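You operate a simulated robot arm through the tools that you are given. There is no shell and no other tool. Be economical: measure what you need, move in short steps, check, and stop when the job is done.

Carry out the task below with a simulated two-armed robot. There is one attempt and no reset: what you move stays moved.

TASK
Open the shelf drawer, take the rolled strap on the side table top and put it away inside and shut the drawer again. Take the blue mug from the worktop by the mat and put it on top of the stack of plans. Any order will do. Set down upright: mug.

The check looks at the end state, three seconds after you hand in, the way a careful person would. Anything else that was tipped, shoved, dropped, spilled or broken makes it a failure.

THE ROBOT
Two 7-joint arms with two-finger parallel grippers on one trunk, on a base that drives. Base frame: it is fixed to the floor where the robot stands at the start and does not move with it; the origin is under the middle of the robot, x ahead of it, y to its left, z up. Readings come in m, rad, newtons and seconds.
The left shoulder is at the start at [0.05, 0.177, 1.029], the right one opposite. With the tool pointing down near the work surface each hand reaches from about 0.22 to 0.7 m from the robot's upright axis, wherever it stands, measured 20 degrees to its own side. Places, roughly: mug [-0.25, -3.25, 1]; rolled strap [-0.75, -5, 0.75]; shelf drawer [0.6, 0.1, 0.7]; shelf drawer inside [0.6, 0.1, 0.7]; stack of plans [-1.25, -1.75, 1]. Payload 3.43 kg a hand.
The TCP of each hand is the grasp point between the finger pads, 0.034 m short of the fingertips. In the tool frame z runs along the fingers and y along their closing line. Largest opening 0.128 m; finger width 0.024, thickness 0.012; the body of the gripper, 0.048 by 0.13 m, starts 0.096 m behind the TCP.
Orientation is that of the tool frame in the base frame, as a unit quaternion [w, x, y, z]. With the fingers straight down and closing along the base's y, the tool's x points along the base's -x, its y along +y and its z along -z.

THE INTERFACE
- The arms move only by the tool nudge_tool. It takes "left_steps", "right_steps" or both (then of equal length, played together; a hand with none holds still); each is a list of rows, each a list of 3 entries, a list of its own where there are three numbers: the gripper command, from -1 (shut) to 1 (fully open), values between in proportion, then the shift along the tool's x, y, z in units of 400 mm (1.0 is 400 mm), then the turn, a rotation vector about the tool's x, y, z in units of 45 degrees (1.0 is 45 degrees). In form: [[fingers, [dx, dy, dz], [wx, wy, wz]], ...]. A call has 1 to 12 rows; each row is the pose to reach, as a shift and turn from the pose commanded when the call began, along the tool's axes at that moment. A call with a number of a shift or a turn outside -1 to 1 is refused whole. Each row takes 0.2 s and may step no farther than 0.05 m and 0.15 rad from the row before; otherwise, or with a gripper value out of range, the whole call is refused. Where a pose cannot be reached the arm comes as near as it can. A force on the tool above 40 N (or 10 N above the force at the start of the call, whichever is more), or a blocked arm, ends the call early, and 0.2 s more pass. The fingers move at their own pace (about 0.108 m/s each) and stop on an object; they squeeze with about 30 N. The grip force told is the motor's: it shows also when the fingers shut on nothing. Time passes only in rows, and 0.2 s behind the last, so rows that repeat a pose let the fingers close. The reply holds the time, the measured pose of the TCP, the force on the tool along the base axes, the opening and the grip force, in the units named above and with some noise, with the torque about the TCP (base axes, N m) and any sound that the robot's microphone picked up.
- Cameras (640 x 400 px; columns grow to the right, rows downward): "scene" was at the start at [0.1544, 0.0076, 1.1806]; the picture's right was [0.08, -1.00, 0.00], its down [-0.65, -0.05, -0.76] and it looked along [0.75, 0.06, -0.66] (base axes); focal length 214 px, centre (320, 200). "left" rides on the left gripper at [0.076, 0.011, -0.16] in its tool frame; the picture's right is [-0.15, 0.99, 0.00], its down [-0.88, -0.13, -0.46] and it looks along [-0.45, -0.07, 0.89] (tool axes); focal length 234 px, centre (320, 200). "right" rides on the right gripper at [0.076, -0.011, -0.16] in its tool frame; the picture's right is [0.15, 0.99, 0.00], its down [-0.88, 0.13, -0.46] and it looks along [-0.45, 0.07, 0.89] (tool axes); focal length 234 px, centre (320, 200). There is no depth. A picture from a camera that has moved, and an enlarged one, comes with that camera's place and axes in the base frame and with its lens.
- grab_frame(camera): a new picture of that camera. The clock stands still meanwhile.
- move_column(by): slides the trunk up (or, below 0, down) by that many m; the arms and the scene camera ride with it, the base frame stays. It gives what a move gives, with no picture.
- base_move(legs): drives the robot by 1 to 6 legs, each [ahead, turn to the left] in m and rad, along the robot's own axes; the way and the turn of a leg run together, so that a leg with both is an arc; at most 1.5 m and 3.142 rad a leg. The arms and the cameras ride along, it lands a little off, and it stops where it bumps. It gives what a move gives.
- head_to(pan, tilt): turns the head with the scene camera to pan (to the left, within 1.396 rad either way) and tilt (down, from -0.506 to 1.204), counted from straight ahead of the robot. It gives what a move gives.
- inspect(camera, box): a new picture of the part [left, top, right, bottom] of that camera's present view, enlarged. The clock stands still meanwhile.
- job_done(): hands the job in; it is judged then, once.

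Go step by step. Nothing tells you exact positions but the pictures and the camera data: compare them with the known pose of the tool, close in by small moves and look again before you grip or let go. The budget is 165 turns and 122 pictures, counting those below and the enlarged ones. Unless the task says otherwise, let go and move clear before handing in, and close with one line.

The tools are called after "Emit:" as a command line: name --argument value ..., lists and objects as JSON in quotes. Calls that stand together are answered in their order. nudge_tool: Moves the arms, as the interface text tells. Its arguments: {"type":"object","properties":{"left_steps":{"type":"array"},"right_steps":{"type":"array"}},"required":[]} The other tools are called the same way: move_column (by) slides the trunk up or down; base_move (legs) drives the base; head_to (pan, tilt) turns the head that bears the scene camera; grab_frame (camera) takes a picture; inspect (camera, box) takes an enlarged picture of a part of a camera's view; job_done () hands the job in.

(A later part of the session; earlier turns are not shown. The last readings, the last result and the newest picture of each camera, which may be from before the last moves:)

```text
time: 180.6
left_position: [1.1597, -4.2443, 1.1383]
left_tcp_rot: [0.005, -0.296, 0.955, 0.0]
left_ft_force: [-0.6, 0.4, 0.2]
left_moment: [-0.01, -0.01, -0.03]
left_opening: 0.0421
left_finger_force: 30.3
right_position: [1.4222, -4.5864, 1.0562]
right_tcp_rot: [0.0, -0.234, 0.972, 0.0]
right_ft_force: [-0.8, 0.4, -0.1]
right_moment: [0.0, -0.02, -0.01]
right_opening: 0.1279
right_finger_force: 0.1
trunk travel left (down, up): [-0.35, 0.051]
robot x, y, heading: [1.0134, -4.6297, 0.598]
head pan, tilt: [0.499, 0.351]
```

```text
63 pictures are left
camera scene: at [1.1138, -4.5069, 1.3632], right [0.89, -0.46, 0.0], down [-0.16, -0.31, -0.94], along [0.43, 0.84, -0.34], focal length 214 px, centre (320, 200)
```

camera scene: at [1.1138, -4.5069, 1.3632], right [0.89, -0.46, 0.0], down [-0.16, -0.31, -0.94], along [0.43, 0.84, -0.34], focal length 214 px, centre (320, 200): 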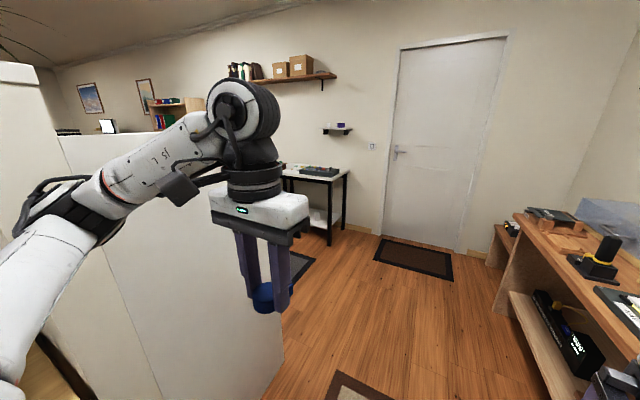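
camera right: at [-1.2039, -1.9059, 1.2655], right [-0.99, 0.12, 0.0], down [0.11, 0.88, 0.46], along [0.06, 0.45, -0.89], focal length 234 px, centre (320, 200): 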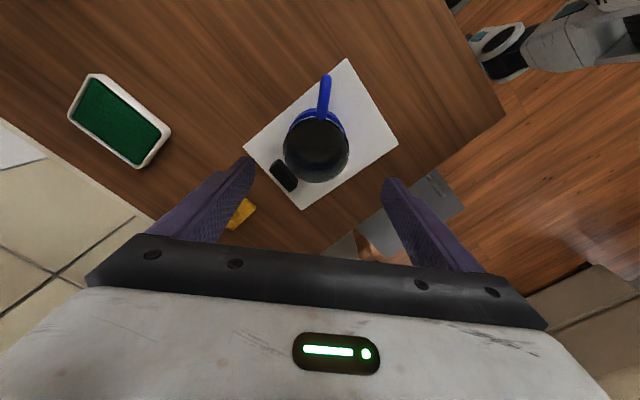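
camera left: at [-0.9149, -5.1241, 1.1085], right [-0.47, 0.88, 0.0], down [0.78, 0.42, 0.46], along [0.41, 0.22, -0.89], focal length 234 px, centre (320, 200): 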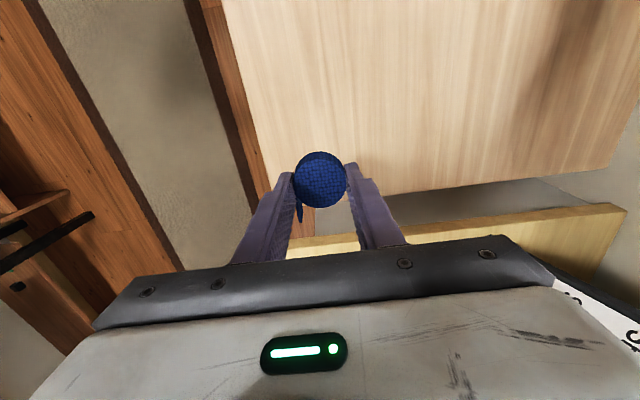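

Good. The panel ends at n≈-1.0 on my left and the first aisle opens beyond it. I'll continue and turn left into it.

Emit:
base_move --legs '[[0, 0.045], [1.5, 0], [0, 1.57]]'

Emit:
head_to --pan 0.0 --tilt 0.4

Emit:
grab_frame --camera "scene"

```text
time: 192.2
left_position: [1.796, -3.6094, 1.138]
left_tcp_rot: [-0.005, 0.895, -0.447, -0.004]
left_ft_force: [0.3, -0.4, -0.2]
left_moment: [0.0, 0.03, 0.0]
left_opening: 0.042
left_finger_force: 29.9
right_position: [2.1241, -3.3325, 1.0558]
right_tcp_rot: [0.0, 0.864, -0.503, 0.0]
right_ft_force: [0.4, -0.1, 1.2]
right_moment: [0.0, 0.0, 0.03]
right_opening: 0.128
right_finger_force: 0.1
trunk travel left (down, up): [-0.35, 0.051]
robot x, y, heading: [2.1838, -3.7398, 2.209]
head pan, tilt: [0.499, 0.351]
```

```text
time: 193.1
left_position: [1.7955, -3.6082, 1.1365]
left_tcp_rot: [-0.004, 0.895, -0.446, -0.004]
left_ft_force: [0.2, -0.4, -0.4]
left_moment: [0.01, 0.0, -0.01]
left_opening: 0.042
left_finger_force: 30.0
right_position: [2.1247, -3.3314, 1.0559]
right_tcp_rot: [0.0, 0.864, -0.504, 0.0]
right_ft_force: [-0.3, -0.1, 0.2]
right_moment: [0.0, 0.02, 0.0]
right_opening: 0.1282
right_finger_force: 0.1
trunk travel left (down, up): [-0.35, 0.051]
robot x, y, heading: [2.1919, -3.7398, 2.215]
head pan, tilt: [0.0, 0.4]
```

```text
62 pictures are left
camera scene: at [2.0906, -3.6067, 1.3587], right [0.8, 0.6, 0.0], down [0.23, -0.31, -0.92], along [-0.55, 0.74, -0.39], focal length 214 px, centre (320, 200)
```

scene: 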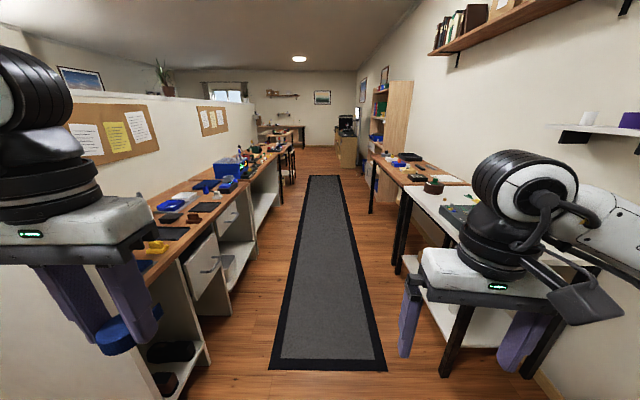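

The first aisle is clear ahead. I'll drive up it toward the drawer shelf on its right side.

Emit:
base_move --legs '[[0, -0.022], [1.5, 0], [1.3, 0]]'

Emit:
grab_frame --camera "scene"

```text
time: 207.0
left_position: [0.1567, -1.3459, 1.1374]
left_tcp_rot: [-0.004, 0.896, -0.444, -0.004]
left_ft_force: [0.5, -0.4, -0.7]
left_moment: [0.02, 0.0, 0.02]
left_opening: 0.042
left_finger_force: 30.3
right_position: [0.4863, -1.0677, 1.0559]
right_tcp_rot: [0.001, 0.866, -0.501, 0.0]
right_ft_force: [-0.1, 0.3, 0.1]
right_moment: [0.0, -0.01, 0.0]
right_opening: 0.1281
right_finger_force: 0.1
trunk travel left (down, up): [-0.35, 0.051]
robot x, y, heading: [0.5489, -1.477, 2.228]
head pan, tilt: [0.0, 0.4]
```

```text
61 pictures are left
camera scene: at [0.453, -1.3428, 1.3586], right [0.8, 0.6, 0.0], down [0.24, -0.31, -0.92], along [-0.56, 0.73, -0.39], focal length 214 px, centre (320, 200)
```

scene: 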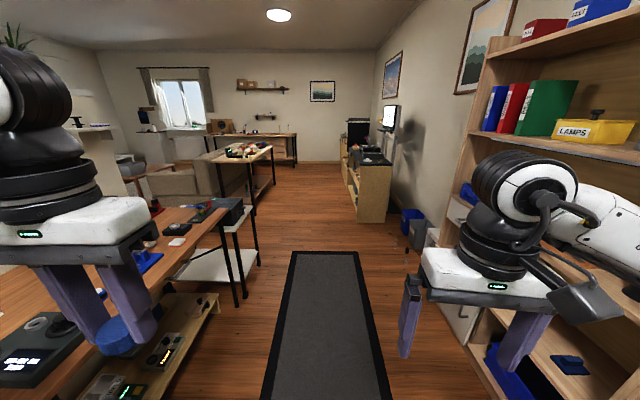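

The shelf unit is on the right. I'll drive alongside the drawer and face it.

Emit:
base_move --legs '[[1.39, 0], [0, -1.585]]'

Emit:
head_to --pan -0.1 --tilt 0.6

Emit:
grab_frame --camera "scene"

```text
time: 217.6
left_position: [-0.1394, 0.0097, 1.1381]
left_tcp_rot: [0.005, -0.318, 0.948, 0.0]
left_ft_force: [-0.1, 0.0, -0.3]
left_moment: [-0.03, -0.01, 0.0]
left_opening: 0.042
left_finger_force: 30.5
right_position: [0.1373, -0.3196, 1.0563]
right_tcp_rot: [0.0, -0.257, 0.966, 0.0]
right_ft_force: [-0.4, -0.1, -0.4]
right_moment: [-0.01, 0.0, -0.03]
right_opening: 0.1279
right_finger_force: 0.2
trunk travel left (down, up): [-0.35, 0.051]
robot x, y, heading: [-0.2644, -0.3821, 0.646]
head pan, tilt: [0.0, 0.4]
```

```text
time: 218.3
left_position: [-0.1397, 0.009, 1.1377]
left_tcp_rot: [0.006, -0.319, 0.948, 0.0]
left_ft_force: [-0.5, 0.4, 0.1]
left_moment: [0.01, -0.02, -0.02]
left_opening: 0.042
left_finger_force: 30.6
right_position: [0.1383, -0.321, 1.0558]
right_tcp_rot: [-0.001, -0.257, 0.966, 0.0]
right_ft_force: [-0.9, -0.7, -0.6]
right_moment: [0.02, -0.03, 0.02]
right_opening: 0.1279
right_finger_force: 0.1
trunk travel left (down, up): [-0.35, 0.051]
robot x, y, heading: [-0.2666, -0.3849, 0.646]
head pan, tilt: [-0.099, 0.6]
```

```text
60 pictures are left
camera scene: at [-0.136, -0.2944, 1.3405], right [0.52, -0.85, 0.0], down [-0.48, -0.29, -0.83], along [0.71, 0.43, -0.56], focal length 214 px, centre (320, 200)
```

scene: 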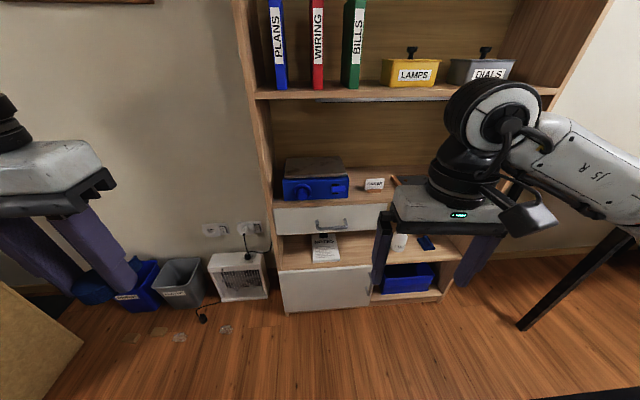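

The shelf is now squarely in front. I'll enlarge the drawer front and handle.

Emit:
inspect --camera "scene" --box '[260, 150, 410, 270]'

Emit:
grab_frame --camera "right"

```text
3.33 times, centred on (335, 210) of scene
camera zoom: at [-0.136, -0.2944, 1.3405], right [0.52, -0.85, 0.0], down [-0.48, -0.29, -0.83], along [0.71, 0.43, -0.56], focal length 715 px, centre (270, 167)
```

zoom: 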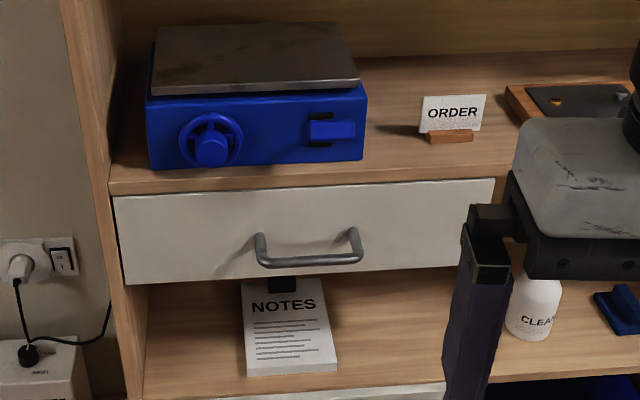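

```text
58 pictures are left
camera right: at [0.077, -0.3675, 1.2166], right [-0.62, 0.79, 0.0], down [0.7, 0.55, 0.46], along [0.36, 0.28, -0.89], focal length 234 px, centre (320, 200)
```

right: 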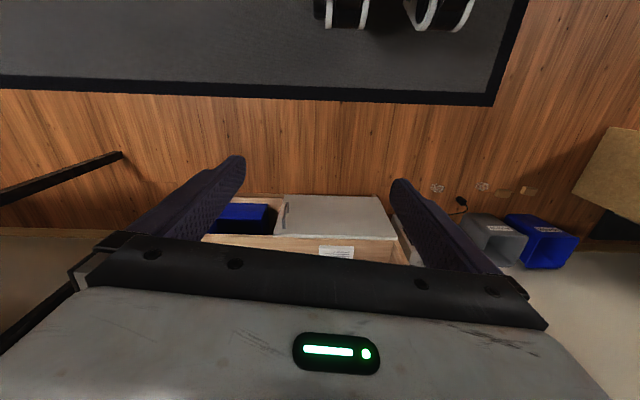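

The handle bar is at about (0.45, 0.005, 0.753), running sideways. I'll lower the trunk and turn the right hand to point forward with its fingers above and below the bar.

Emit:
move_column --by -0.15

Emit:
nudge_tool --right_steps '[[1, [-0.06, 0, 0], [-0.1, -0.1, 0.1]], [1, [-0.12, 0, 0], [-0.2, -0.2, 0.2]], [1, [-0.18, 0, 0], [-0.3, -0.3, 0.3]], [1, [-0.24, 0, 0], [-0.4, -0.4, 0.4]], [1, [-0.3, 0, 0], [-0.5, -0.5, 0.5]], [1, [-0.36, 0, 0], [-0.6, -0.6, 0.6]], [1, [-0.4, 0, 0], [-0.7, -0.7, 0.7]], [1, [-0.4, 0, 0], [-0.77, -0.77, 0.77]]]'

```text
time: 220.1
left_position: [-0.1403, 0.0091, 0.9889]
left_tcp_rot: [0.005, -0.318, 0.948, 0.0]
left_ft_force: [0.4, -0.1, -0.8]
left_moment: [-0.02, -0.01, 0.03]
left_opening: 0.0416
left_finger_force: 30.3
right_position: [0.1376, -0.3195, 0.9056]
right_tcp_rot: [-0.001, -0.256, 0.967, 0.0]
right_ft_force: [-0.7, -0.5, -0.3]
right_moment: [-0.03, -0.04, 0.02]
right_opening: 0.128
right_finger_force: 0.1
trunk travel left (down, up): [-0.2, 0.201]
robot x, y, heading: [-0.27, -0.3831, 0.648]
head pan, tilt: [-0.099, 0.6]
```

```text
time: 221.9
left_position: [-0.1396, 0.0091, 0.9875]
left_tcp_rot: [0.006, -0.318, 0.948, -0.001]
left_ft_force: [-0.1, 0.7, -0.2]
left_moment: [-0.03, 0.01, -0.03]
left_opening: 0.0418
left_finger_force: 30.3
right_position: [0.278, -0.2407, 0.9071]
right_tcp_rot: [0.205, 0.058, 0.911, 0.353]
right_ft_force: [-0.7, 0.1, 1.1]
right_moment: [0.02, -0.02, -0.02]
right_opening: 0.1277
right_finger_force: 0.1
trunk travel left (down, up): [-0.2, 0.201]
robot x, y, heading: [-0.2653, -0.3869, 0.647]
head pan, tilt: [-0.099, 0.6]
```

Emit:
nudge_tool --right_steps '[[1, [0.049, -0.021, 0.037], [-0.116, -0.088, 0.102]], [1, [0.099, -0.041, 0.074], [-0.232, -0.177, 0.204]], [1, [0.148, -0.062, 0.111], [-0.348, -0.265, 0.306]], [1, [0.197, -0.083, 0.149], [-0.464, -0.353, 0.408]], [1, [0.246, -0.104, 0.186], [-0.58, -0.441, 0.51]], [1, [0.296, -0.124, 0.223], [-0.696, -0.53, 0.612]], [1, [0.345, -0.145, 0.26], [-0.812, -0.618, 0.714]], [1, [0.345, -0.145, 0.26], [-0.812, -0.618, 0.714]]]'

Emit:
grab_frame --camera "scene"

Emit:
grab_frame --camera "right"

```text
time: 223.7
left_position: [-0.1386, 0.0086, 0.9879]
left_tcp_rot: [0.005, -0.319, 0.948, 0.0]
left_ft_force: [0.1, 0.4, -0.1]
left_moment: [-0.02, 0.02, 0.01]
left_opening: 0.0417
left_finger_force: 29.8
right_position: [0.2508, -0.2214, 0.8542]
right_tcp_rot: [0.25, 0.147, 0.84, 0.459]
right_ft_force: [0.0, -0.2, 0.2]
right_moment: [-0.01, 0.03, -0.01]
right_opening: 0.128
right_finger_force: 0.1
right hand out of reach, approached as far as the arm can: row 3, 4, 5, 6, 7, 8
trunk travel left (down, up): [-0.2, 0.201]
robot x, y, heading: [-0.2675, -0.3827, 0.646]
head pan, tilt: [-0.099, 0.6]
```

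```text
57 pictures are left
camera scene: at [-0.136, -0.2945, 1.1904], right [0.52, -0.85, 0.0], down [-0.48, -0.29, -0.83], along [0.71, 0.43, -0.56], focal length 214 px, centre (320, 200)
```

scene: 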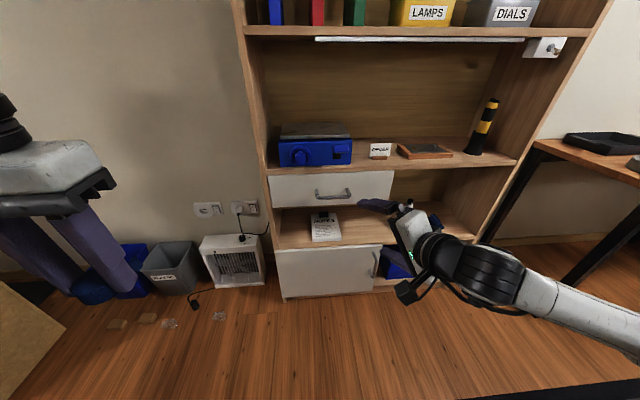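

```text
56 pictures are left
camera right: at [0.0981, -0.3029, 0.8971], right [-0.1, 0.6, 0.79], down [0.48, -0.67, 0.57], along [0.87, 0.44, -0.22], focal length 234 px, centre (320, 200)
```

right: 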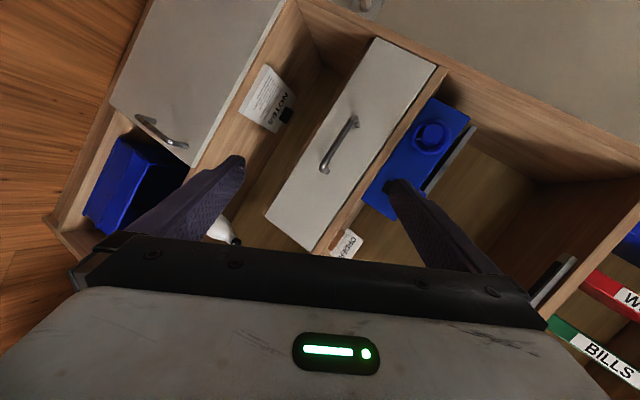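

The arm couldn't reach a fully level pose there. A 35° downward tilt with the fingers across the bar will do, so I'll try that a little farther out.

Emit:
nudge_tool --right_steps '[[1, [-0.002, -0.046, 0.046], [0.055, -0.062, 0.146]], [1, [-0.004, -0.092, 0.092], [0.111, -0.124, 0.292]], [1, [-0.006, -0.137, 0.137], [0.167, -0.186, 0.437]], [1, [-0.0085, -0.183, 0.183], [0.222, -0.247, 0.583]], [1, [-0.0085, -0.183, 0.183], [0.222, -0.247, 0.583]]]'

```text
time: 225.1
left_position: [-0.141, 0.008, 0.9875]
left_tcp_rot: [0.005, -0.317, 0.948, 0.0]
left_ft_force: [0.3, -0.1, -0.4]
left_moment: [-0.03, 0.01, -0.03]
left_opening: 0.0417
left_finger_force: 29.9
right_position: [0.2621, -0.1589, 0.8009]
right_tcp_rot: [0.137, 0.42, 0.766, 0.468]
right_ft_force: [0.1, -1.0, 0.0]
right_moment: [0.06, -0.04, -0.01]
right_opening: 0.128
right_finger_force: 0.0
right hand out of reach, approached as far as the arm can: row 1, 2, 3, 4
trunk travel left (down, up): [-0.2, 0.201]
robot x, y, heading: [-0.2676, -0.384, 0.641]
head pan, tilt: [-0.099, 0.6]
stopped in row 5 (right hand): the arm was blocked; the commanded pose is now the measured one
```

Emit:
grab_frame --camera "scene"

Emit:
grab_frame --camera "right"

```text
55 pictures are left
camera scene: at [-0.136, -0.2942, 1.1904], right [0.52, -0.85, 0.0], down [-0.48, -0.29, -0.82], along [0.71, 0.43, -0.57], focal length 214 px, centre (320, 200)
```

scene: 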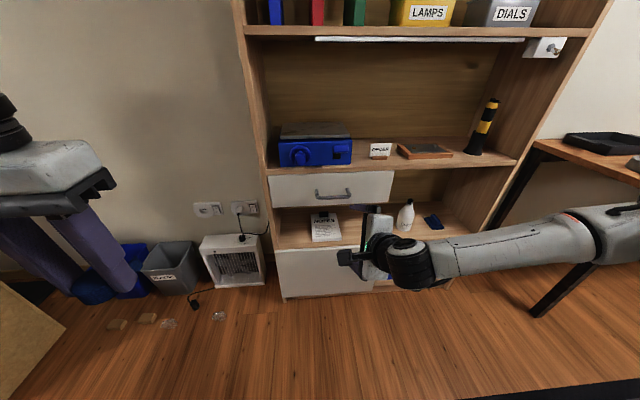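

```text
54 pictures are left
camera right: at [0.1135, -0.1988, 0.8905], right [0.42, 0.32, 0.85], down [0.33, -0.93, 0.19], along [0.85, 0.2, -0.49], focal length 234 px, centre (320, 200)
```

right: 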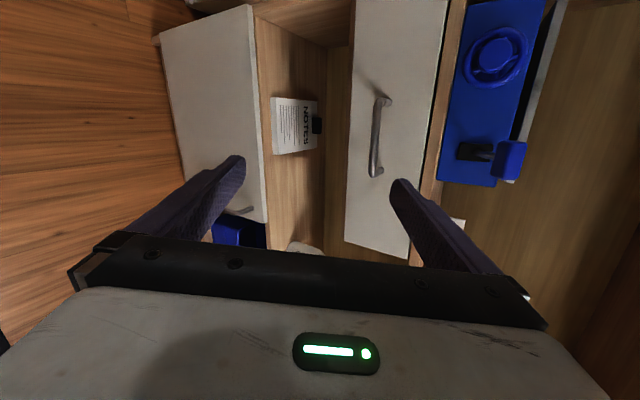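

The hand is now almost right: tilted 32° down, 8° off in yaw, and the bar is measured at (0.45, 0.005, 0.76). I'll lower the trunk to match the height and correct lateral and yaw.

Emit:
move_column --by -0.033

Emit:
nudge_tool --right_steps '[[0.2, [0.015, 0.005, -0.003], [-0.016, -0.074, 0.047]], [-0.2, [0.03, 0.01, -0.006], [-0.033, -0.148, 0.094]], [-0.2, [0.03, 0.01, -0.006], [-0.033, -0.148, 0.094]]]'

Emit:
grab_frame --camera "right"

```text
time: 225.8
left_position: [-0.1397, 0.009, 0.9545]
left_tcp_rot: [0.006, -0.318, 0.948, -0.001]
left_ft_force: [-0.3, -0.2, -1.1]
left_moment: [0.0, -0.02, -0.01]
left_opening: 0.042
left_finger_force: 30.3
right_position: [0.2627, -0.1589, 0.7683]
right_tcp_rot: [0.136, 0.421, 0.765, 0.468]
right_ft_force: [-0.1, 0.0, -0.2]
right_moment: [0.0, 0.0, -0.01]
right_opening: 0.1278
right_finger_force: 0.0
trunk travel left (down, up): [-0.167, 0.234]
robot x, y, heading: [-0.268, -0.3857, 0.642]
head pan, tilt: [-0.099, 0.6]
```

```text
time: 226.7
left_position: [-0.14, 0.0086, 0.9544]
left_tcp_rot: [0.006, -0.318, 0.948, 0.0]
left_ft_force: [0.2, -1.1, 0.5]
left_moment: [-0.03, -0.02, -0.01]
left_opening: 0.0417
left_finger_force: 30.1
right_position: [0.2571, -0.1524, 0.7759]
right_tcp_rot: [0.169, 0.474, 0.734, 0.457]
right_ft_force: [0.2, -0.2, 0.7]
right_moment: [0.0, 0.02, 0.02]
right_opening: 0.0512
right_finger_force: 0.0
trunk travel left (down, up): [-0.167, 0.234]
robot x, y, heading: [-0.2663, -0.3839, 0.646]
head pan, tilt: [-0.099, 0.6]
```

```text
53 pictures are left
camera right: at [0.103, -0.1697, 0.8641], right [0.46, 0.26, 0.85], down [0.2, -0.96, 0.19], along [0.87, 0.08, -0.49], focal length 234 px, centre (320, 200)
```

right: 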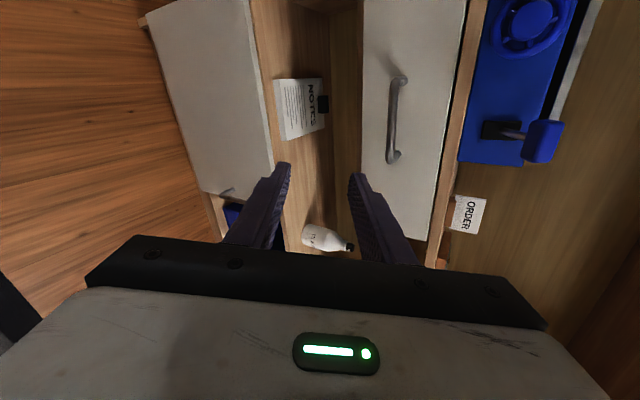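

A roll of about 12.5° about the finger axis remains. I'll correct it along with the small lateral and height offset.

Emit:
nudge_tool --right_steps '[[-0.2, [0.011, -0.013, 0.006], [0, 0, -0.14]], [-0.2, [0.022, -0.027, 0.013], [0, 0, -0.278]], [-0.2, [0.022, -0.027, 0.013], [0, 0, -0.278]]]'

```text
time: 227.4
left_position: [-0.1388, 0.0101, 0.9555]
left_tcp_rot: [0.006, -0.318, 0.948, 0.0]
left_ft_force: [0.4, 0.4, 0.1]
left_moment: [-0.02, -0.01, -0.02]
left_opening: 0.0415
left_finger_force: 30.0
right_position: [0.2492, -0.141, 0.7648]
right_tcp_rot: [0.218, 0.39, 0.782, 0.436]
right_ft_force: [0.7, 0.3, 0.1]
right_moment: [0.02, 0.03, -0.01]
right_opening: 0.0511
right_finger_force: 0.1
trunk travel left (down, up): [-0.167, 0.234]
robot x, y, heading: [-0.2696, -0.3828, 0.645]
head pan, tilt: [-0.099, 0.6]
```

Orientation is good. I'll drive forward toward the handle, stopping a few centimetres short to check.

Emit:
base_move --legs '[[0.18, 0]]'

Emit:
grab_frame --camera "right"

Emit:
inspect --camera "scene" --box '[230, 120, 430, 300]'

```text
time: 228.9
left_position: [-0.0007, 0.1138, 0.9537]
left_tcp_rot: [0.006, -0.319, 0.948, 0.001]
left_ft_force: [-0.4, 0.0, -0.6]
left_moment: [0.01, -0.01, -0.01]
left_opening: 0.0419
left_finger_force: 30.3
right_position: [0.3881, -0.0356, 0.765]
right_tcp_rot: [0.217, 0.39, 0.782, 0.436]
right_ft_force: [0.3, 0.9, 0.0]
right_moment: [-0.03, -0.02, 0.03]
right_opening: 0.0513
right_finger_force: 0.1
trunk travel left (down, up): [-0.167, 0.234]
robot x, y, heading: [-0.1276, -0.2804, 0.645]
head pan, tilt: [-0.099, 0.6]
```

```text
52 pictures are left
camera right: at [0.2288, -0.0607, 0.84], right [0.33, 0.43, 0.84], down [0.27, -0.9, 0.35], along [0.9, 0.12, -0.41], focal length 234 px, centre (320, 200)
```

right: 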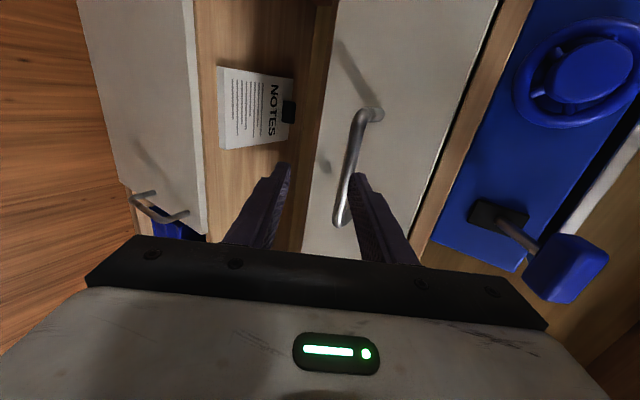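

```text
2.22 times, centred on (330, 210) of scene
camera zoom: at [0.0036, -0.189, 1.1574], right [0.52, -0.85, 0.0], down [-0.48, -0.29, -0.82], along [0.7, 0.43, -0.57], focal length 477 px, centre (298, 178)
```

zoom: 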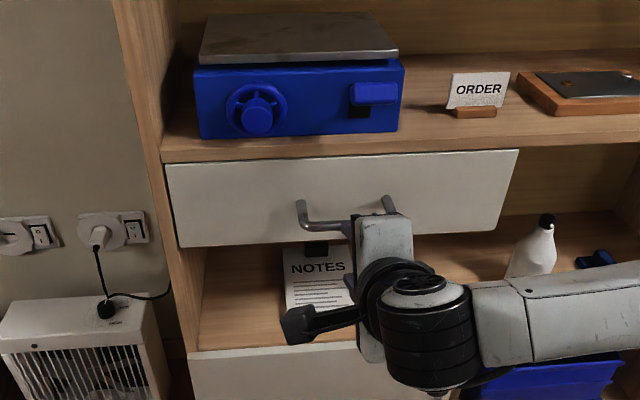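

The bar is centred and about 8 cm ahead. I'll advance with the arm in small steps.

Emit:
nudge_tool --right_steps '[[-0.2, [0, 0.026, 0.049], [0, 0, 0]], [-0.2, [0, 0.052, 0.097], [0, 0, 0]], [-0.2, [0, 0.078, 0.146], [0, 0, 0]], [-0.2, [0, 0.078, 0.146], [0, 0, 0]]]'

Emit:
grab_frame --camera "right"

Emit:
inspect --camera "scene" --box '[270, 160, 400, 260]'

```text
time: 229.9
left_position: [-0.0001, 0.114, 0.9544]
left_tcp_rot: [0.005, -0.319, 0.948, 0.0]
left_ft_force: [-0.1, 0.2, -0.9]
left_moment: [-0.04, -0.03, 0.0]
left_opening: 0.0418
left_finger_force: 30.0
right_position: [0.4409, 0.0042, 0.7606]
right_tcp_rot: [0.218, 0.39, 0.782, 0.436]
right_ft_force: [-0.4, 0.3, 0.0]
right_moment: [0.01, 0.02, -0.01]
right_opening: 0.0511
right_finger_force: 0.0
trunk travel left (down, up): [-0.167, 0.234]
robot x, y, heading: [-0.1265, -0.2795, 0.65]
head pan, tilt: [-0.099, 0.6]
```

```text
50 pictures are left
camera right: at [0.2818, -0.0211, 0.8353], right [0.33, 0.43, 0.84], down [0.28, -0.9, 0.35], along [0.9, 0.12, -0.41], focal length 234 px, centre (320, 200)
```

right: 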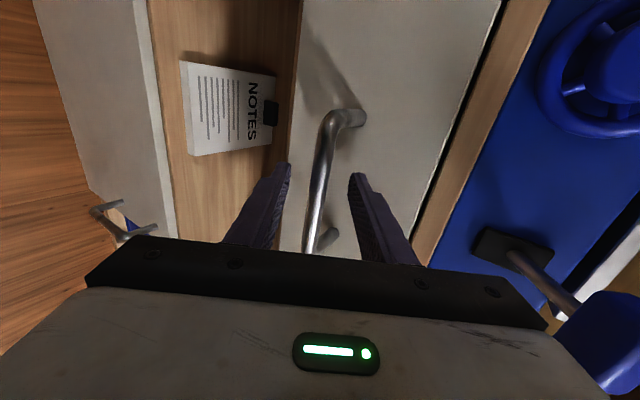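

```text
4.00 times, centred on (335, 210) of scene
camera zoom: at [0.0035, -0.189, 1.1574], right [0.52, -0.85, 0.0], down [-0.48, -0.29, -0.83], along [0.7, 0.43, -0.56], focal length 858 px, centre (260, 160)
```

zoom: 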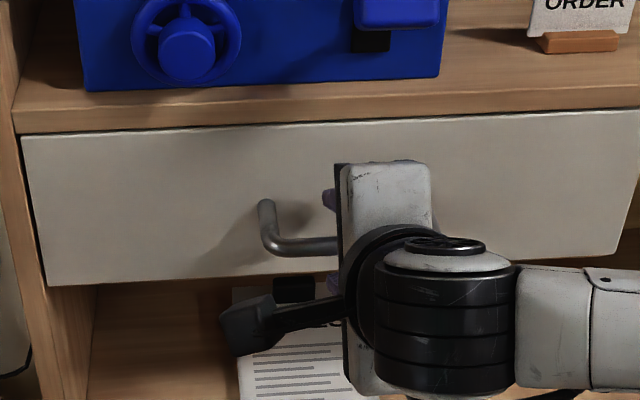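

The bar lies between the two fingers. Closing.

Emit:
nudge_tool --right_steps '[[-0.5, [0, 0, 0], [0, 0, 0]], [-0.8, [0, 0, 0], [0, 0, 0]], [-1, [0, 0, 0], [0, 0, 0]], [-1, [0, 0, 0], [0, 0, 0]]]'

Emit:
grab_frame --camera "right"

```text
time: 230.9
left_position: [-0.0002, 0.1143, 0.9555]
left_tcp_rot: [0.006, -0.319, 0.948, 0.0]
left_ft_force: [0.2, 0.1, 0.3]
left_moment: [0.01, -0.01, 0.0]
left_opening: 0.0419
left_finger_force: 29.5
right_position: [0.4407, 0.0037, 0.7582]
right_tcp_rot: [0.216, 0.39, 0.782, 0.435]
right_ft_force: [-5.4, -3.2, -5.8]
right_moment: [0.33, 0.32, -0.53]
right_opening: 0.0135
right_finger_force: 44.7
trunk travel left (down, up): [-0.167, 0.234]
robot x, y, heading: [-0.1313, -0.2786, 0.647]
head pan, tilt: [-0.099, 0.6]
```

```text
48 pictures are left
camera right: at [0.2813, -0.0215, 0.8344], right [0.33, 0.43, 0.84], down [0.28, -0.89, 0.35], along [0.9, 0.12, -0.41], focal length 234 px, centre (320, 200)
```

right: 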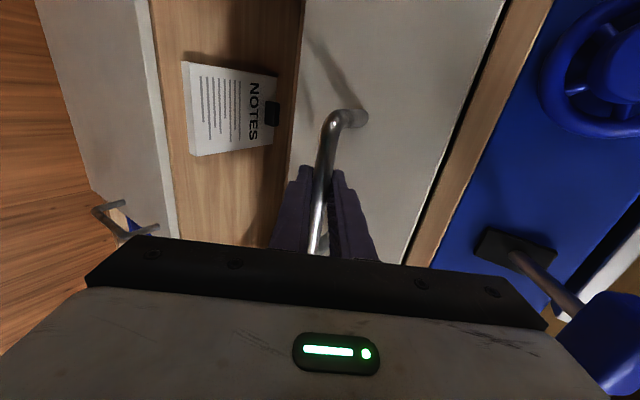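

The handle is gripped. I'll pull by backing the base a little and check.

Emit:
base_move --legs '[[-0.1, 0]]'

Emit:
grab_frame --camera "scene"

```text
time: 232.1
left_position: [-0.0782, 0.0559, 0.9537]
left_tcp_rot: [0.004, -0.319, 0.948, 0.0]
left_ft_force: [0.5, -0.1, -0.6]
left_moment: [0.0, -0.01, 0.0]
left_opening: 0.0416
left_finger_force: 30.1
right_position: [0.3633, -0.0545, 0.7594]
right_tcp_rot: [0.216, 0.389, 0.783, 0.435]
right_ft_force: [-5.1, 5.7, -12.1]
right_moment: [0.29, 0.28, -0.74]
right_opening: 0.0136
right_finger_force: 45.3
trunk travel left (down, up): [-0.167, 0.234]
robot x, y, heading: [-0.2045, -0.3374, 0.65]
head pan, tilt: [-0.099, 0.6]
```

```text
47 pictures are left
camera scene: at [-0.0744, -0.2473, 1.1572], right [0.52, -0.85, 0.0], down [-0.48, -0.3, -0.82], along [0.7, 0.43, -0.57], focal length 214 px, centre (320, 200)
```

scene: 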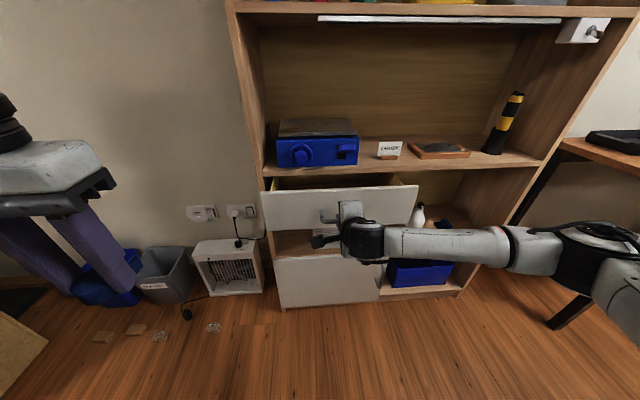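

The drawer is opening. I'll pull further, and the base stops if blocked.

Emit:
base_move --legs '[[-0.12, 0]]'

Emit:
grab_frame --camera "scene"

```text
time: 233.3
left_position: [-0.1744, -0.0168, 0.9549]
left_tcp_rot: [0.005, -0.32, 0.947, 0.001]
left_ft_force: [0.3, 0.5, -0.8]
left_moment: [0.01, 0.02, -0.01]
left_opening: 0.0418
left_finger_force: 30.0
right_position: [0.2654, -0.1253, 0.759]
right_tcp_rot: [0.215, 0.388, 0.783, 0.436]
right_ft_force: [-4.5, 3.9, -4.3]
right_moment: [0.71, 0.59, -0.11]
right_opening: 0.0138
right_finger_force: 45.1
trunk travel left (down, up): [-0.167, 0.234]
robot x, y, heading: [-0.301, -0.4082, 0.648]
head pan, tilt: [-0.099, 0.6]
```

```text
46 pictures are left
camera scene: at [-0.17, -0.3197, 1.1574], right [0.52, -0.85, 0.0], down [-0.48, -0.3, -0.82], along [0.7, 0.43, -0.57], focal length 214 px, centre (320, 200)
```

scene: 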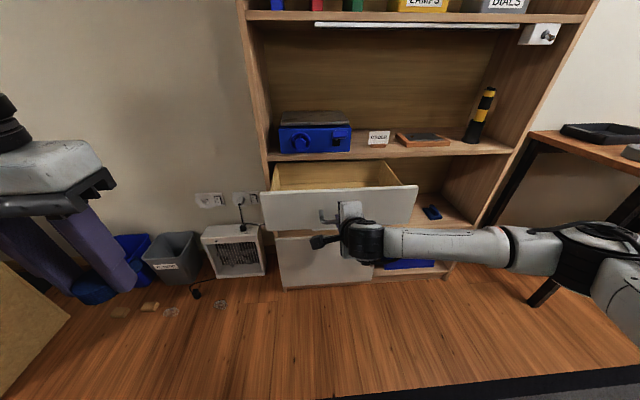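

The drawer is open about 0.22 m, but the inside is too far for the left arm from here. I'll retract the right arm, which pulls the drawer further, and later drive forward the same amount.

Emit:
nudge_tool --right_steps '[[-1, [0, -0.023, -0.037], [0, 0, 0]], [-1, [0, -0.046, -0.075], [0, 0, 0]], [-1, [0, -0.069, -0.112], [0, 0, 0]], [-1, [0, -0.092, -0.149], [0, 0, 0]]]'

```text
time: 233.7
left_position: [-0.1732, -0.0167, 0.954]
left_tcp_rot: [0.006, -0.32, 0.947, 0.0]
left_ft_force: [-0.4, 0.8, 0.8]
left_moment: [-0.02, 0.03, 0.0]
left_opening: 0.0415
left_finger_force: 29.5
right_position: [0.2626, -0.1259, 0.7595]
right_tcp_rot: [0.214, 0.389, 0.781, 0.439]
right_ft_force: [7.5, 10.1, -7.2]
right_moment: [0.51, 0.28, 0.03]
right_opening: 0.0141
right_finger_force: 44.7
trunk travel left (down, up): [-0.167, 0.234]
robot x, y, heading: [-0.3005, -0.4115, 0.657]
head pan, tilt: [-0.099, 0.6]
stopped in row 1 (right hand): the force on the tool passed its limit (the readings are from after the stop); the commanded pose is now the measured one
```

The drawer seems to be at its stop. I'll drive forward 0.12, which half-closes it, then reopen with the arm.

Emit:
base_move --legs '[[0.13, 0]]'

Emit:
nudge_tool --right_steps '[[-1, [0, -0.026, -0.043], [0, 0, 0]], [-1, [0, -0.053, -0.085], [0, 0, 0]], [-1, [0, -0.079, -0.128], [0, 0, 0]], [-1, [0, -0.105, -0.17], [0, 0, 0]], [-1, [0, -0.131, -0.213], [0, 0, 0]], [-1, [0, -0.158, -0.256], [0, 0, 0]]]'

```text
time: 234.9
left_position: [-0.0712, 0.0627, 0.9553]
left_tcp_rot: [0.005, -0.321, 0.947, 0.001]
left_ft_force: [0.4, 0.1, 0.4]
left_moment: [-0.01, 0.02, -0.01]
left_opening: 0.0416
left_finger_force: 29.9
right_position: [0.3664, -0.0513, 0.7583]
right_tcp_rot: [0.217, 0.39, 0.781, 0.437]
right_ft_force: [7.7, -11.4, -9.2]
right_moment: [0.13, 0.21, -0.29]
right_opening: 0.0138
right_finger_force: 45.4
trunk travel left (down, up): [-0.167, 0.234]
robot x, y, heading: [-0.2, -0.3292, 0.651]
head pan, tilt: [-0.099, 0.6]
```

```text
time: 236.3
left_position: [-0.0726, 0.0633, 0.9552]
left_tcp_rot: [0.006, -0.321, 0.947, -0.001]
left_ft_force: [-0.9, 0.4, 0.2]
left_moment: [-0.01, -0.02, 0.0]
left_opening: 0.0416
left_finger_force: 30.4
right_position: [0.2694, -0.122, 0.7586]
right_tcp_rot: [0.216, 0.388, 0.782, 0.438]
right_ft_force: [-4.7, 3.3, -7.4]
right_moment: [-0.27, -0.08, -1.17]
right_opening: 0.0137
right_finger_force: 44.7
trunk travel left (down, up): [-0.167, 0.234]
robot x, y, heading: [-0.1996, -0.3299, 0.648]
head pan, tilt: [-0.099, 0.6]
```

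That worked: the drawer is open and closer. I'll look at the inside.

Emit:
head_to --pan 0.0 --tilt 0.8

Emit:
grab_frame --camera "scene"

Emit:
grab_frame --camera "left"

```text
time: 237.1
left_position: [-0.0725, 0.0622, 0.9546]
left_tcp_rot: [0.005, -0.32, 0.947, 0.0]
left_ft_force: [0.6, 0.1, -0.1]
left_moment: [-0.01, 0.02, 0.01]
left_opening: 0.0417
left_finger_force: 30.0
right_position: [0.2701, -0.1227, 0.7589]
right_tcp_rot: [0.215, 0.389, 0.782, 0.438]
right_ft_force: [-4.2, 4.5, -8.1]
right_moment: [0.42, 0.39, 0.02]
right_opening: 0.0136
right_finger_force: 45.0
trunk travel left (down, up): [-0.167, 0.234]
robot x, y, heading: [-0.1969, -0.3318, 0.653]
head pan, tilt: [0.0, 0.799]
```

```text
45 pictures are left
camera scene: at [-0.0779, -0.2381, 1.1405], right [0.61, -0.8, 0.0], down [-0.57, -0.43, -0.7], along [0.55, 0.42, -0.72], focal length 214 px, centre (320, 200)
```

scene: 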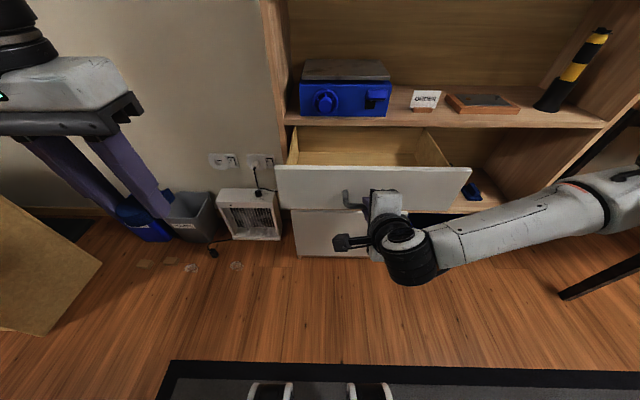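

```text
44 pictures are left
camera left: at [-0.1399, 0.025, 1.1125], right [-0.48, 0.87, 0.0], down [0.77, 0.43, 0.47], along [0.41, 0.22, -0.89], focal length 234 px, centre (320, 200)
```

left: 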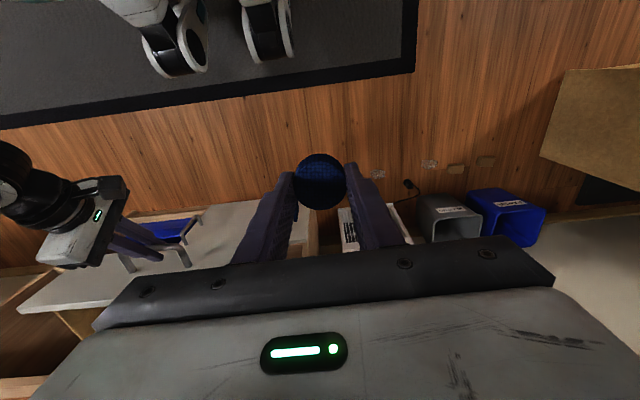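

Interior: the front's top edge is at z≈0.825, and the opened inside spans 0.58–0.78 m ahead of me. I'll bring the strap over its left-centre part.

Emit:
nudge_tool --left_steps '[[-1, [-0.098, -0.07, 0], [0, 0, 0]], [-1, [-0.195, -0.139, 0], [0, 0, 0]], [-1, [-0.293, -0.209, 0], [0, 0, 0]], [-1, [-0.39, -0.278, 0], [0, 0, 0]], [-1, [-0.488, -0.348, 0], [0, 0, 0]], [-1, [-0.585, -0.417, 0], [0, 0, 0]], [-1, [-0.683, -0.487, 0], [0, 0, 0]], [-1, [-0.78, -0.556, 0], [0, 0, 0]], [-1, [-0.78, -0.556, 0], [0, 0, 0]]]'

Emit:
grab_frame --camera "left"

Emit:
grab_frame --camera "scene"

```text
time: 239.1
left_position: [0.2537, 0.0647, 0.9473]
left_tcp_rot: [0.005, -0.32, 0.947, 0.0]
left_ft_force: [-0.3, 0.9, -0.3]
left_moment: [0.03, 0.01, -0.01]
left_opening: 0.0417
left_finger_force: 29.7
left hand out of reach, approached as far as the arm can: row 7, 8, 9
right_position: [0.2706, -0.121, 0.7582]
right_tcp_rot: [0.216, 0.388, 0.782, 0.438]
right_ft_force: [-5.0, 8.8, -9.0]
right_moment: [0.43, 0.37, 0.01]
right_opening: 0.0136
right_finger_force: 45.1
trunk travel left (down, up): [-0.167, 0.234]
robot x, y, heading: [-0.1982, -0.3317, 0.655]
head pan, tilt: [0.0, 0.799]
```

```text
43 pictures are left
camera left: at [0.1857, 0.0277, 1.1049], right [-0.48, 0.88, 0.0], down [0.77, 0.43, 0.47], along [0.41, 0.22, -0.88], focal length 234 px, centre (320, 200)
```

left: 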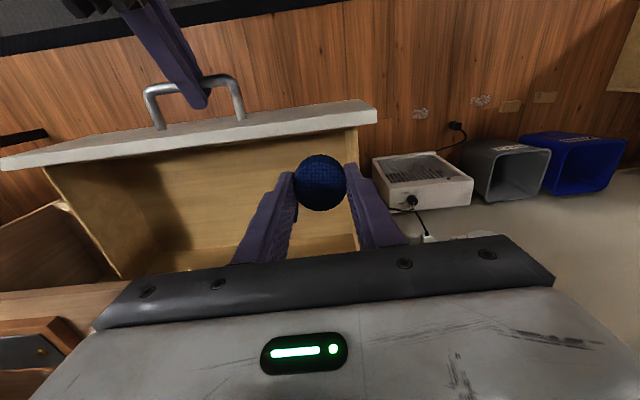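

```text
42 pictures are left
camera scene: at [-0.0781, -0.2378, 1.1404], right [0.61, -0.8, 0.0], down [-0.57, -0.44, -0.7], along [0.55, 0.42, -0.72], focal length 214 px, centre (320, 200)
```

scene: 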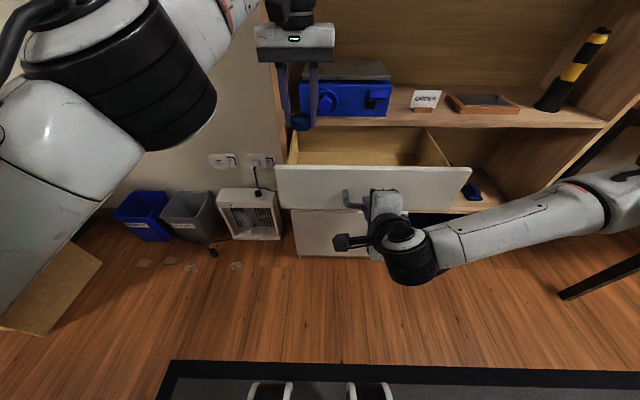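

The strap hangs just behind the drawer front, but a bit more depth is needed. I'll shuffle once more: base forward 6 cm, right arm pulling back 6 cm.

Emit:
base_move --legs '[[0.06, 0]]'

Emit:
nudge_tool --right_steps '[[-1, [0, -0.026, -0.043], [0, 0, 0]], [-1, [0, -0.053, -0.085], [0, 0, 0]], [-1, [0, -0.079, -0.128], [0, 0, 0]]]'

Emit:
grab_frame --camera "left"

```text
time: 240.0
left_position: [0.3018, 0.1011, 0.9466]
left_tcp_rot: [0.006, -0.32, 0.947, 0.0]
left_ft_force: [-0.7, 0.3, -0.7]
left_moment: [0.02, 0.0, -0.03]
left_opening: 0.0415
left_finger_force: 29.8
right_position: [0.3186, -0.0867, 0.7587]
right_tcp_rot: [0.216, 0.39, 0.781, 0.437]
right_ft_force: [-2.8, 6.2, -8.4]
right_moment: [0.48, 0.49, 0.28]
right_opening: 0.0138
right_finger_force: 45.0
trunk travel left (down, up): [-0.167, 0.234]
robot x, y, heading: [-0.1511, -0.2988, 0.65]
head pan, tilt: [0.0, 0.799]
```

```text
time: 240.8
left_position: [0.302, 0.1018, 0.9467]
left_tcp_rot: [0.006, -0.321, 0.947, 0.001]
left_ft_force: [-0.6, -0.6, -0.6]
left_moment: [0.0, 0.03, -0.01]
left_opening: 0.0412
left_finger_force: 30.5
right_position: [0.2694, -0.1227, 0.7601]
right_tcp_rot: [0.215, 0.389, 0.782, 0.437]
right_ft_force: [-6.2, 5.9, -5.7]
right_moment: [-0.01, 0.05, -0.81]
right_opening: 0.0132
right_finger_force: 45.0
trunk travel left (down, up): [-0.167, 0.234]
robot x, y, heading: [-0.1494, -0.2942, 0.648]
head pan, tilt: [0.0, 0.799]
```

```text
41 pictures are left
camera left: at [0.2329, 0.0635, 1.1051], right [-0.48, 0.88, 0.0], down [0.77, 0.43, 0.47], along [0.41, 0.22, -0.88], focal length 234 px, centre (320, 200)
```

left: 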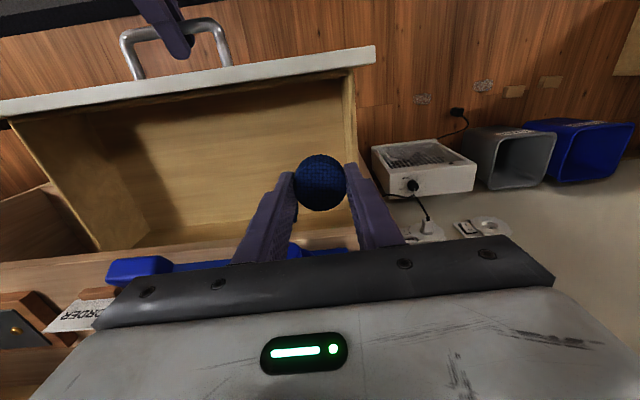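

The drawer is open beneath the hand. I'll shift right to centre it inside, then lower partway.

Emit:
nudge_tool --left_steps '[[-1, [0, -0.11, 0], [0, 0, 0]], [-1, [0, -0.21, 0], [0, 0, 0]], [-1, [0, -0.21, 0.1], [0, 0, 0]], [-1, [0, -0.21, 0.2], [0, 0, 0]], [-1, [0, -0.21, 0.26], [0, 0, 0]]]'

Emit:
grab_frame --camera "left"

Emit:
grab_frame --camera "scene"

```text
time: 242.2
left_position: [0.3362, 0.0657, 0.8608]
left_tcp_rot: [0.012, -0.349, 0.937, -0.007]
left_ft_force: [0.3, 0.5, 0.6]
left_moment: [-0.02, -0.01, 0.0]
left_opening: 0.0411
left_finger_force: 30.2
left hand out of reach, approached as far as the arm can: row 1, 2, 3, 4, 5
right_position: [0.2687, -0.1222, 0.7594]
right_tcp_rot: [0.215, 0.39, 0.781, 0.437]
right_ft_force: [-1.4, 3.5, -4.2]
right_moment: [0.06, 0.03, -0.47]
right_opening: 0.0134
right_finger_force: 44.5
trunk travel left (down, up): [-0.167, 0.234]
robot x, y, heading: [-0.1512, -0.2943, 0.652]
head pan, tilt: [0.0, 0.799]
stopped in row 5 (left hand): the arm was blocked; the commanded pose is now the measured one
```

```text
40 pictures are left
camera left: at [0.2676, 0.0258, 1.0179], right [-0.54, 0.84, -0.02], down [0.74, 0.48, 0.47], along [0.41, 0.24, -0.88], focal length 234 px, centre (320, 200)
```

left: 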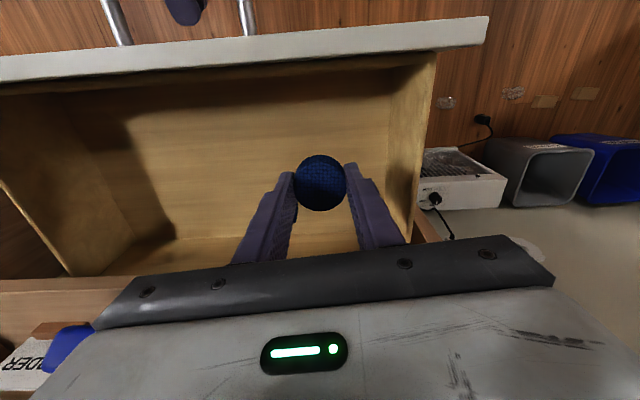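

```text
39 pictures are left
camera scene: at [-0.0308, -0.2022, 1.1407], right [0.61, -0.8, 0.0], down [-0.57, -0.43, -0.7], along [0.55, 0.42, -0.72], focal length 214 px, centre (320, 200)
```

scene: 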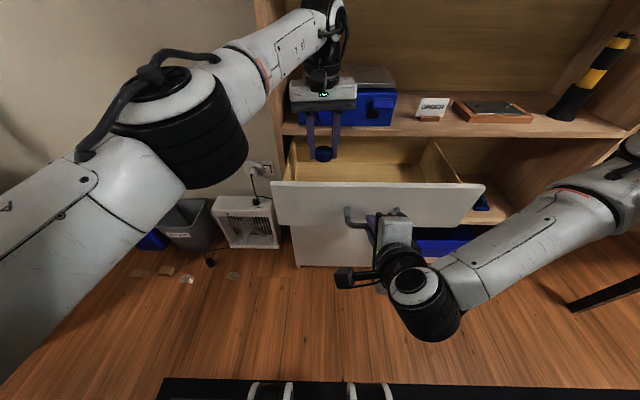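

The hand is over the drawer interior at the edge of reach. I'll ease it back a little and lower further.

Emit:
nudge_tool --left_steps '[[-1, [0.05, 0, 0.0], [0, 0, 0]], [-1, [0.06, 0, 0.08], [0, 0, 0]], [-1, [0.06, 0, 0.16], [0, 0, 0]], [-1, [0.06, 0, 0.22], [0, 0, 0]]]'

Emit:
grab_frame --camera "left"

Emit:
inspect --camera "scene" --box '[250, 60, 430, 240]'

```text
time: 243.2
left_position: [0.3207, 0.0473, 0.7722]
left_tcp_rot: [0.012, -0.346, 0.938, -0.007]
left_ft_force: [-0.5, -0.4, 0.2]
left_moment: [0.01, 0.0, -0.03]
left_opening: 0.0415
left_finger_force: 30.3
right_position: [0.271, -0.1236, 0.7593]
right_tcp_rot: [0.216, 0.39, 0.782, 0.437]
right_ft_force: [-1.4, 2.9, -4.4]
right_moment: [0.04, 0.09, -0.6]
right_opening: 0.0134
right_finger_force: 45.5
trunk travel left (down, up): [-0.167, 0.234]
robot x, y, heading: [-0.1531, -0.2921, 0.648]
head pan, tilt: [0.0, 0.799]
```

```text
38 pictures are left
camera left: at [0.2525, 0.0072, 0.9293], right [-0.53, 0.85, -0.02], down [0.74, 0.47, 0.47], along [0.41, 0.24, -0.88], focal length 234 px, centre (320, 200)
```

left: 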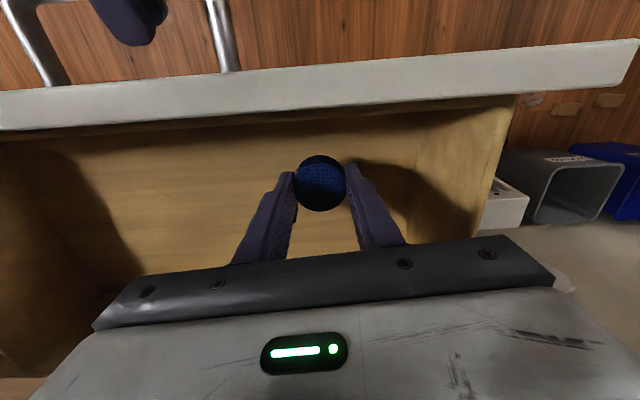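

```text
2.22 times, centred on (340, 150) of scene
camera zoom: at [-0.0308, -0.2022, 1.1405], right [0.61, -0.8, 0.0], down [-0.57, -0.43, -0.7], along [0.55, 0.42, -0.72], focal length 477 px, centre (276, 311)
```

zoom: 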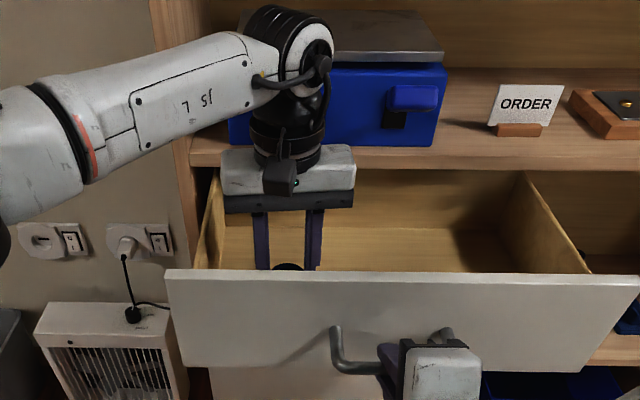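

The strap is inside the drawer. I'll lower a few more centimetres gently toward the bottom.

Emit:
nudge_tool --left_steps '[[-1, [0, 0, 0.025], [0, 0, 0]], [-1, [0, 0, 0.05], [0, 0, 0]], [-1, [0, 0, 0.07], [0, 0, 0]]]'

Emit:
grab_frame --camera "left"

```text
time: 244.0
left_position: [0.3229, 0.0468, 0.7436]
left_tcp_rot: [0.012, -0.346, 0.938, -0.005]
left_ft_force: [-0.2, 0.0, 0.0]
left_moment: [-0.02, -0.01, -0.04]
left_opening: 0.0411
left_finger_force: 30.5
right_position: [0.2706, -0.1222, 0.7598]
right_tcp_rot: [0.214, 0.39, 0.782, 0.437]
right_ft_force: [-2.1, 3.2, -5.1]
right_moment: [0.27, 0.22, -0.21]
right_opening: 0.0137
right_finger_force: 45.1
trunk travel left (down, up): [-0.167, 0.234]
robot x, y, heading: [-0.1506, -0.2947, 0.651]
head pan, tilt: [0.0, 0.799]
```

```text
36 pictures are left
camera left: at [0.2542, 0.0075, 0.9014], right [-0.53, 0.85, -0.02], down [0.74, 0.47, 0.47], along [0.41, 0.24, -0.88], focal length 234 px, centre (320, 200)
```

left: 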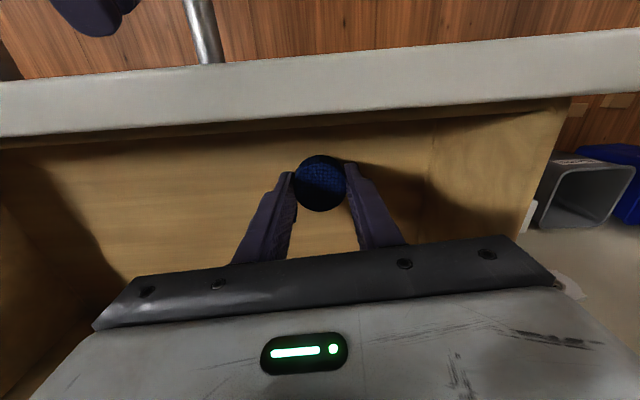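

Emit:
nudge_tool --left_steps '[[-1, [0, 0, 0.012], [0, 0, 0]], [-1, [0, 0, 0.022], [0, 0, 0]]]'

```text
time: 244.6
left_position: [0.3229, 0.0466, 0.7388]
left_tcp_rot: [0.012, -0.346, 0.938, -0.006]
left_ft_force: [-8.7, -2.0, 20.8]
left_moment: [0.24, 0.89, 0.19]
left_opening: 0.0413
left_finger_force: 30.2
right_position: [0.2702, -0.1233, 0.759]
right_tcp_rot: [0.216, 0.39, 0.781, 0.437]
right_ft_force: [6.1, 8.8, -16.8]
right_moment: [0.75, 0.59, 0.66]
right_opening: 0.0139
right_finger_force: 45.2
trunk travel left (down, up): [-0.167, 0.234]
robot x, y, heading: [-0.1501, -0.294, 0.647]
head pan, tilt: [0.0, 0.799]
```

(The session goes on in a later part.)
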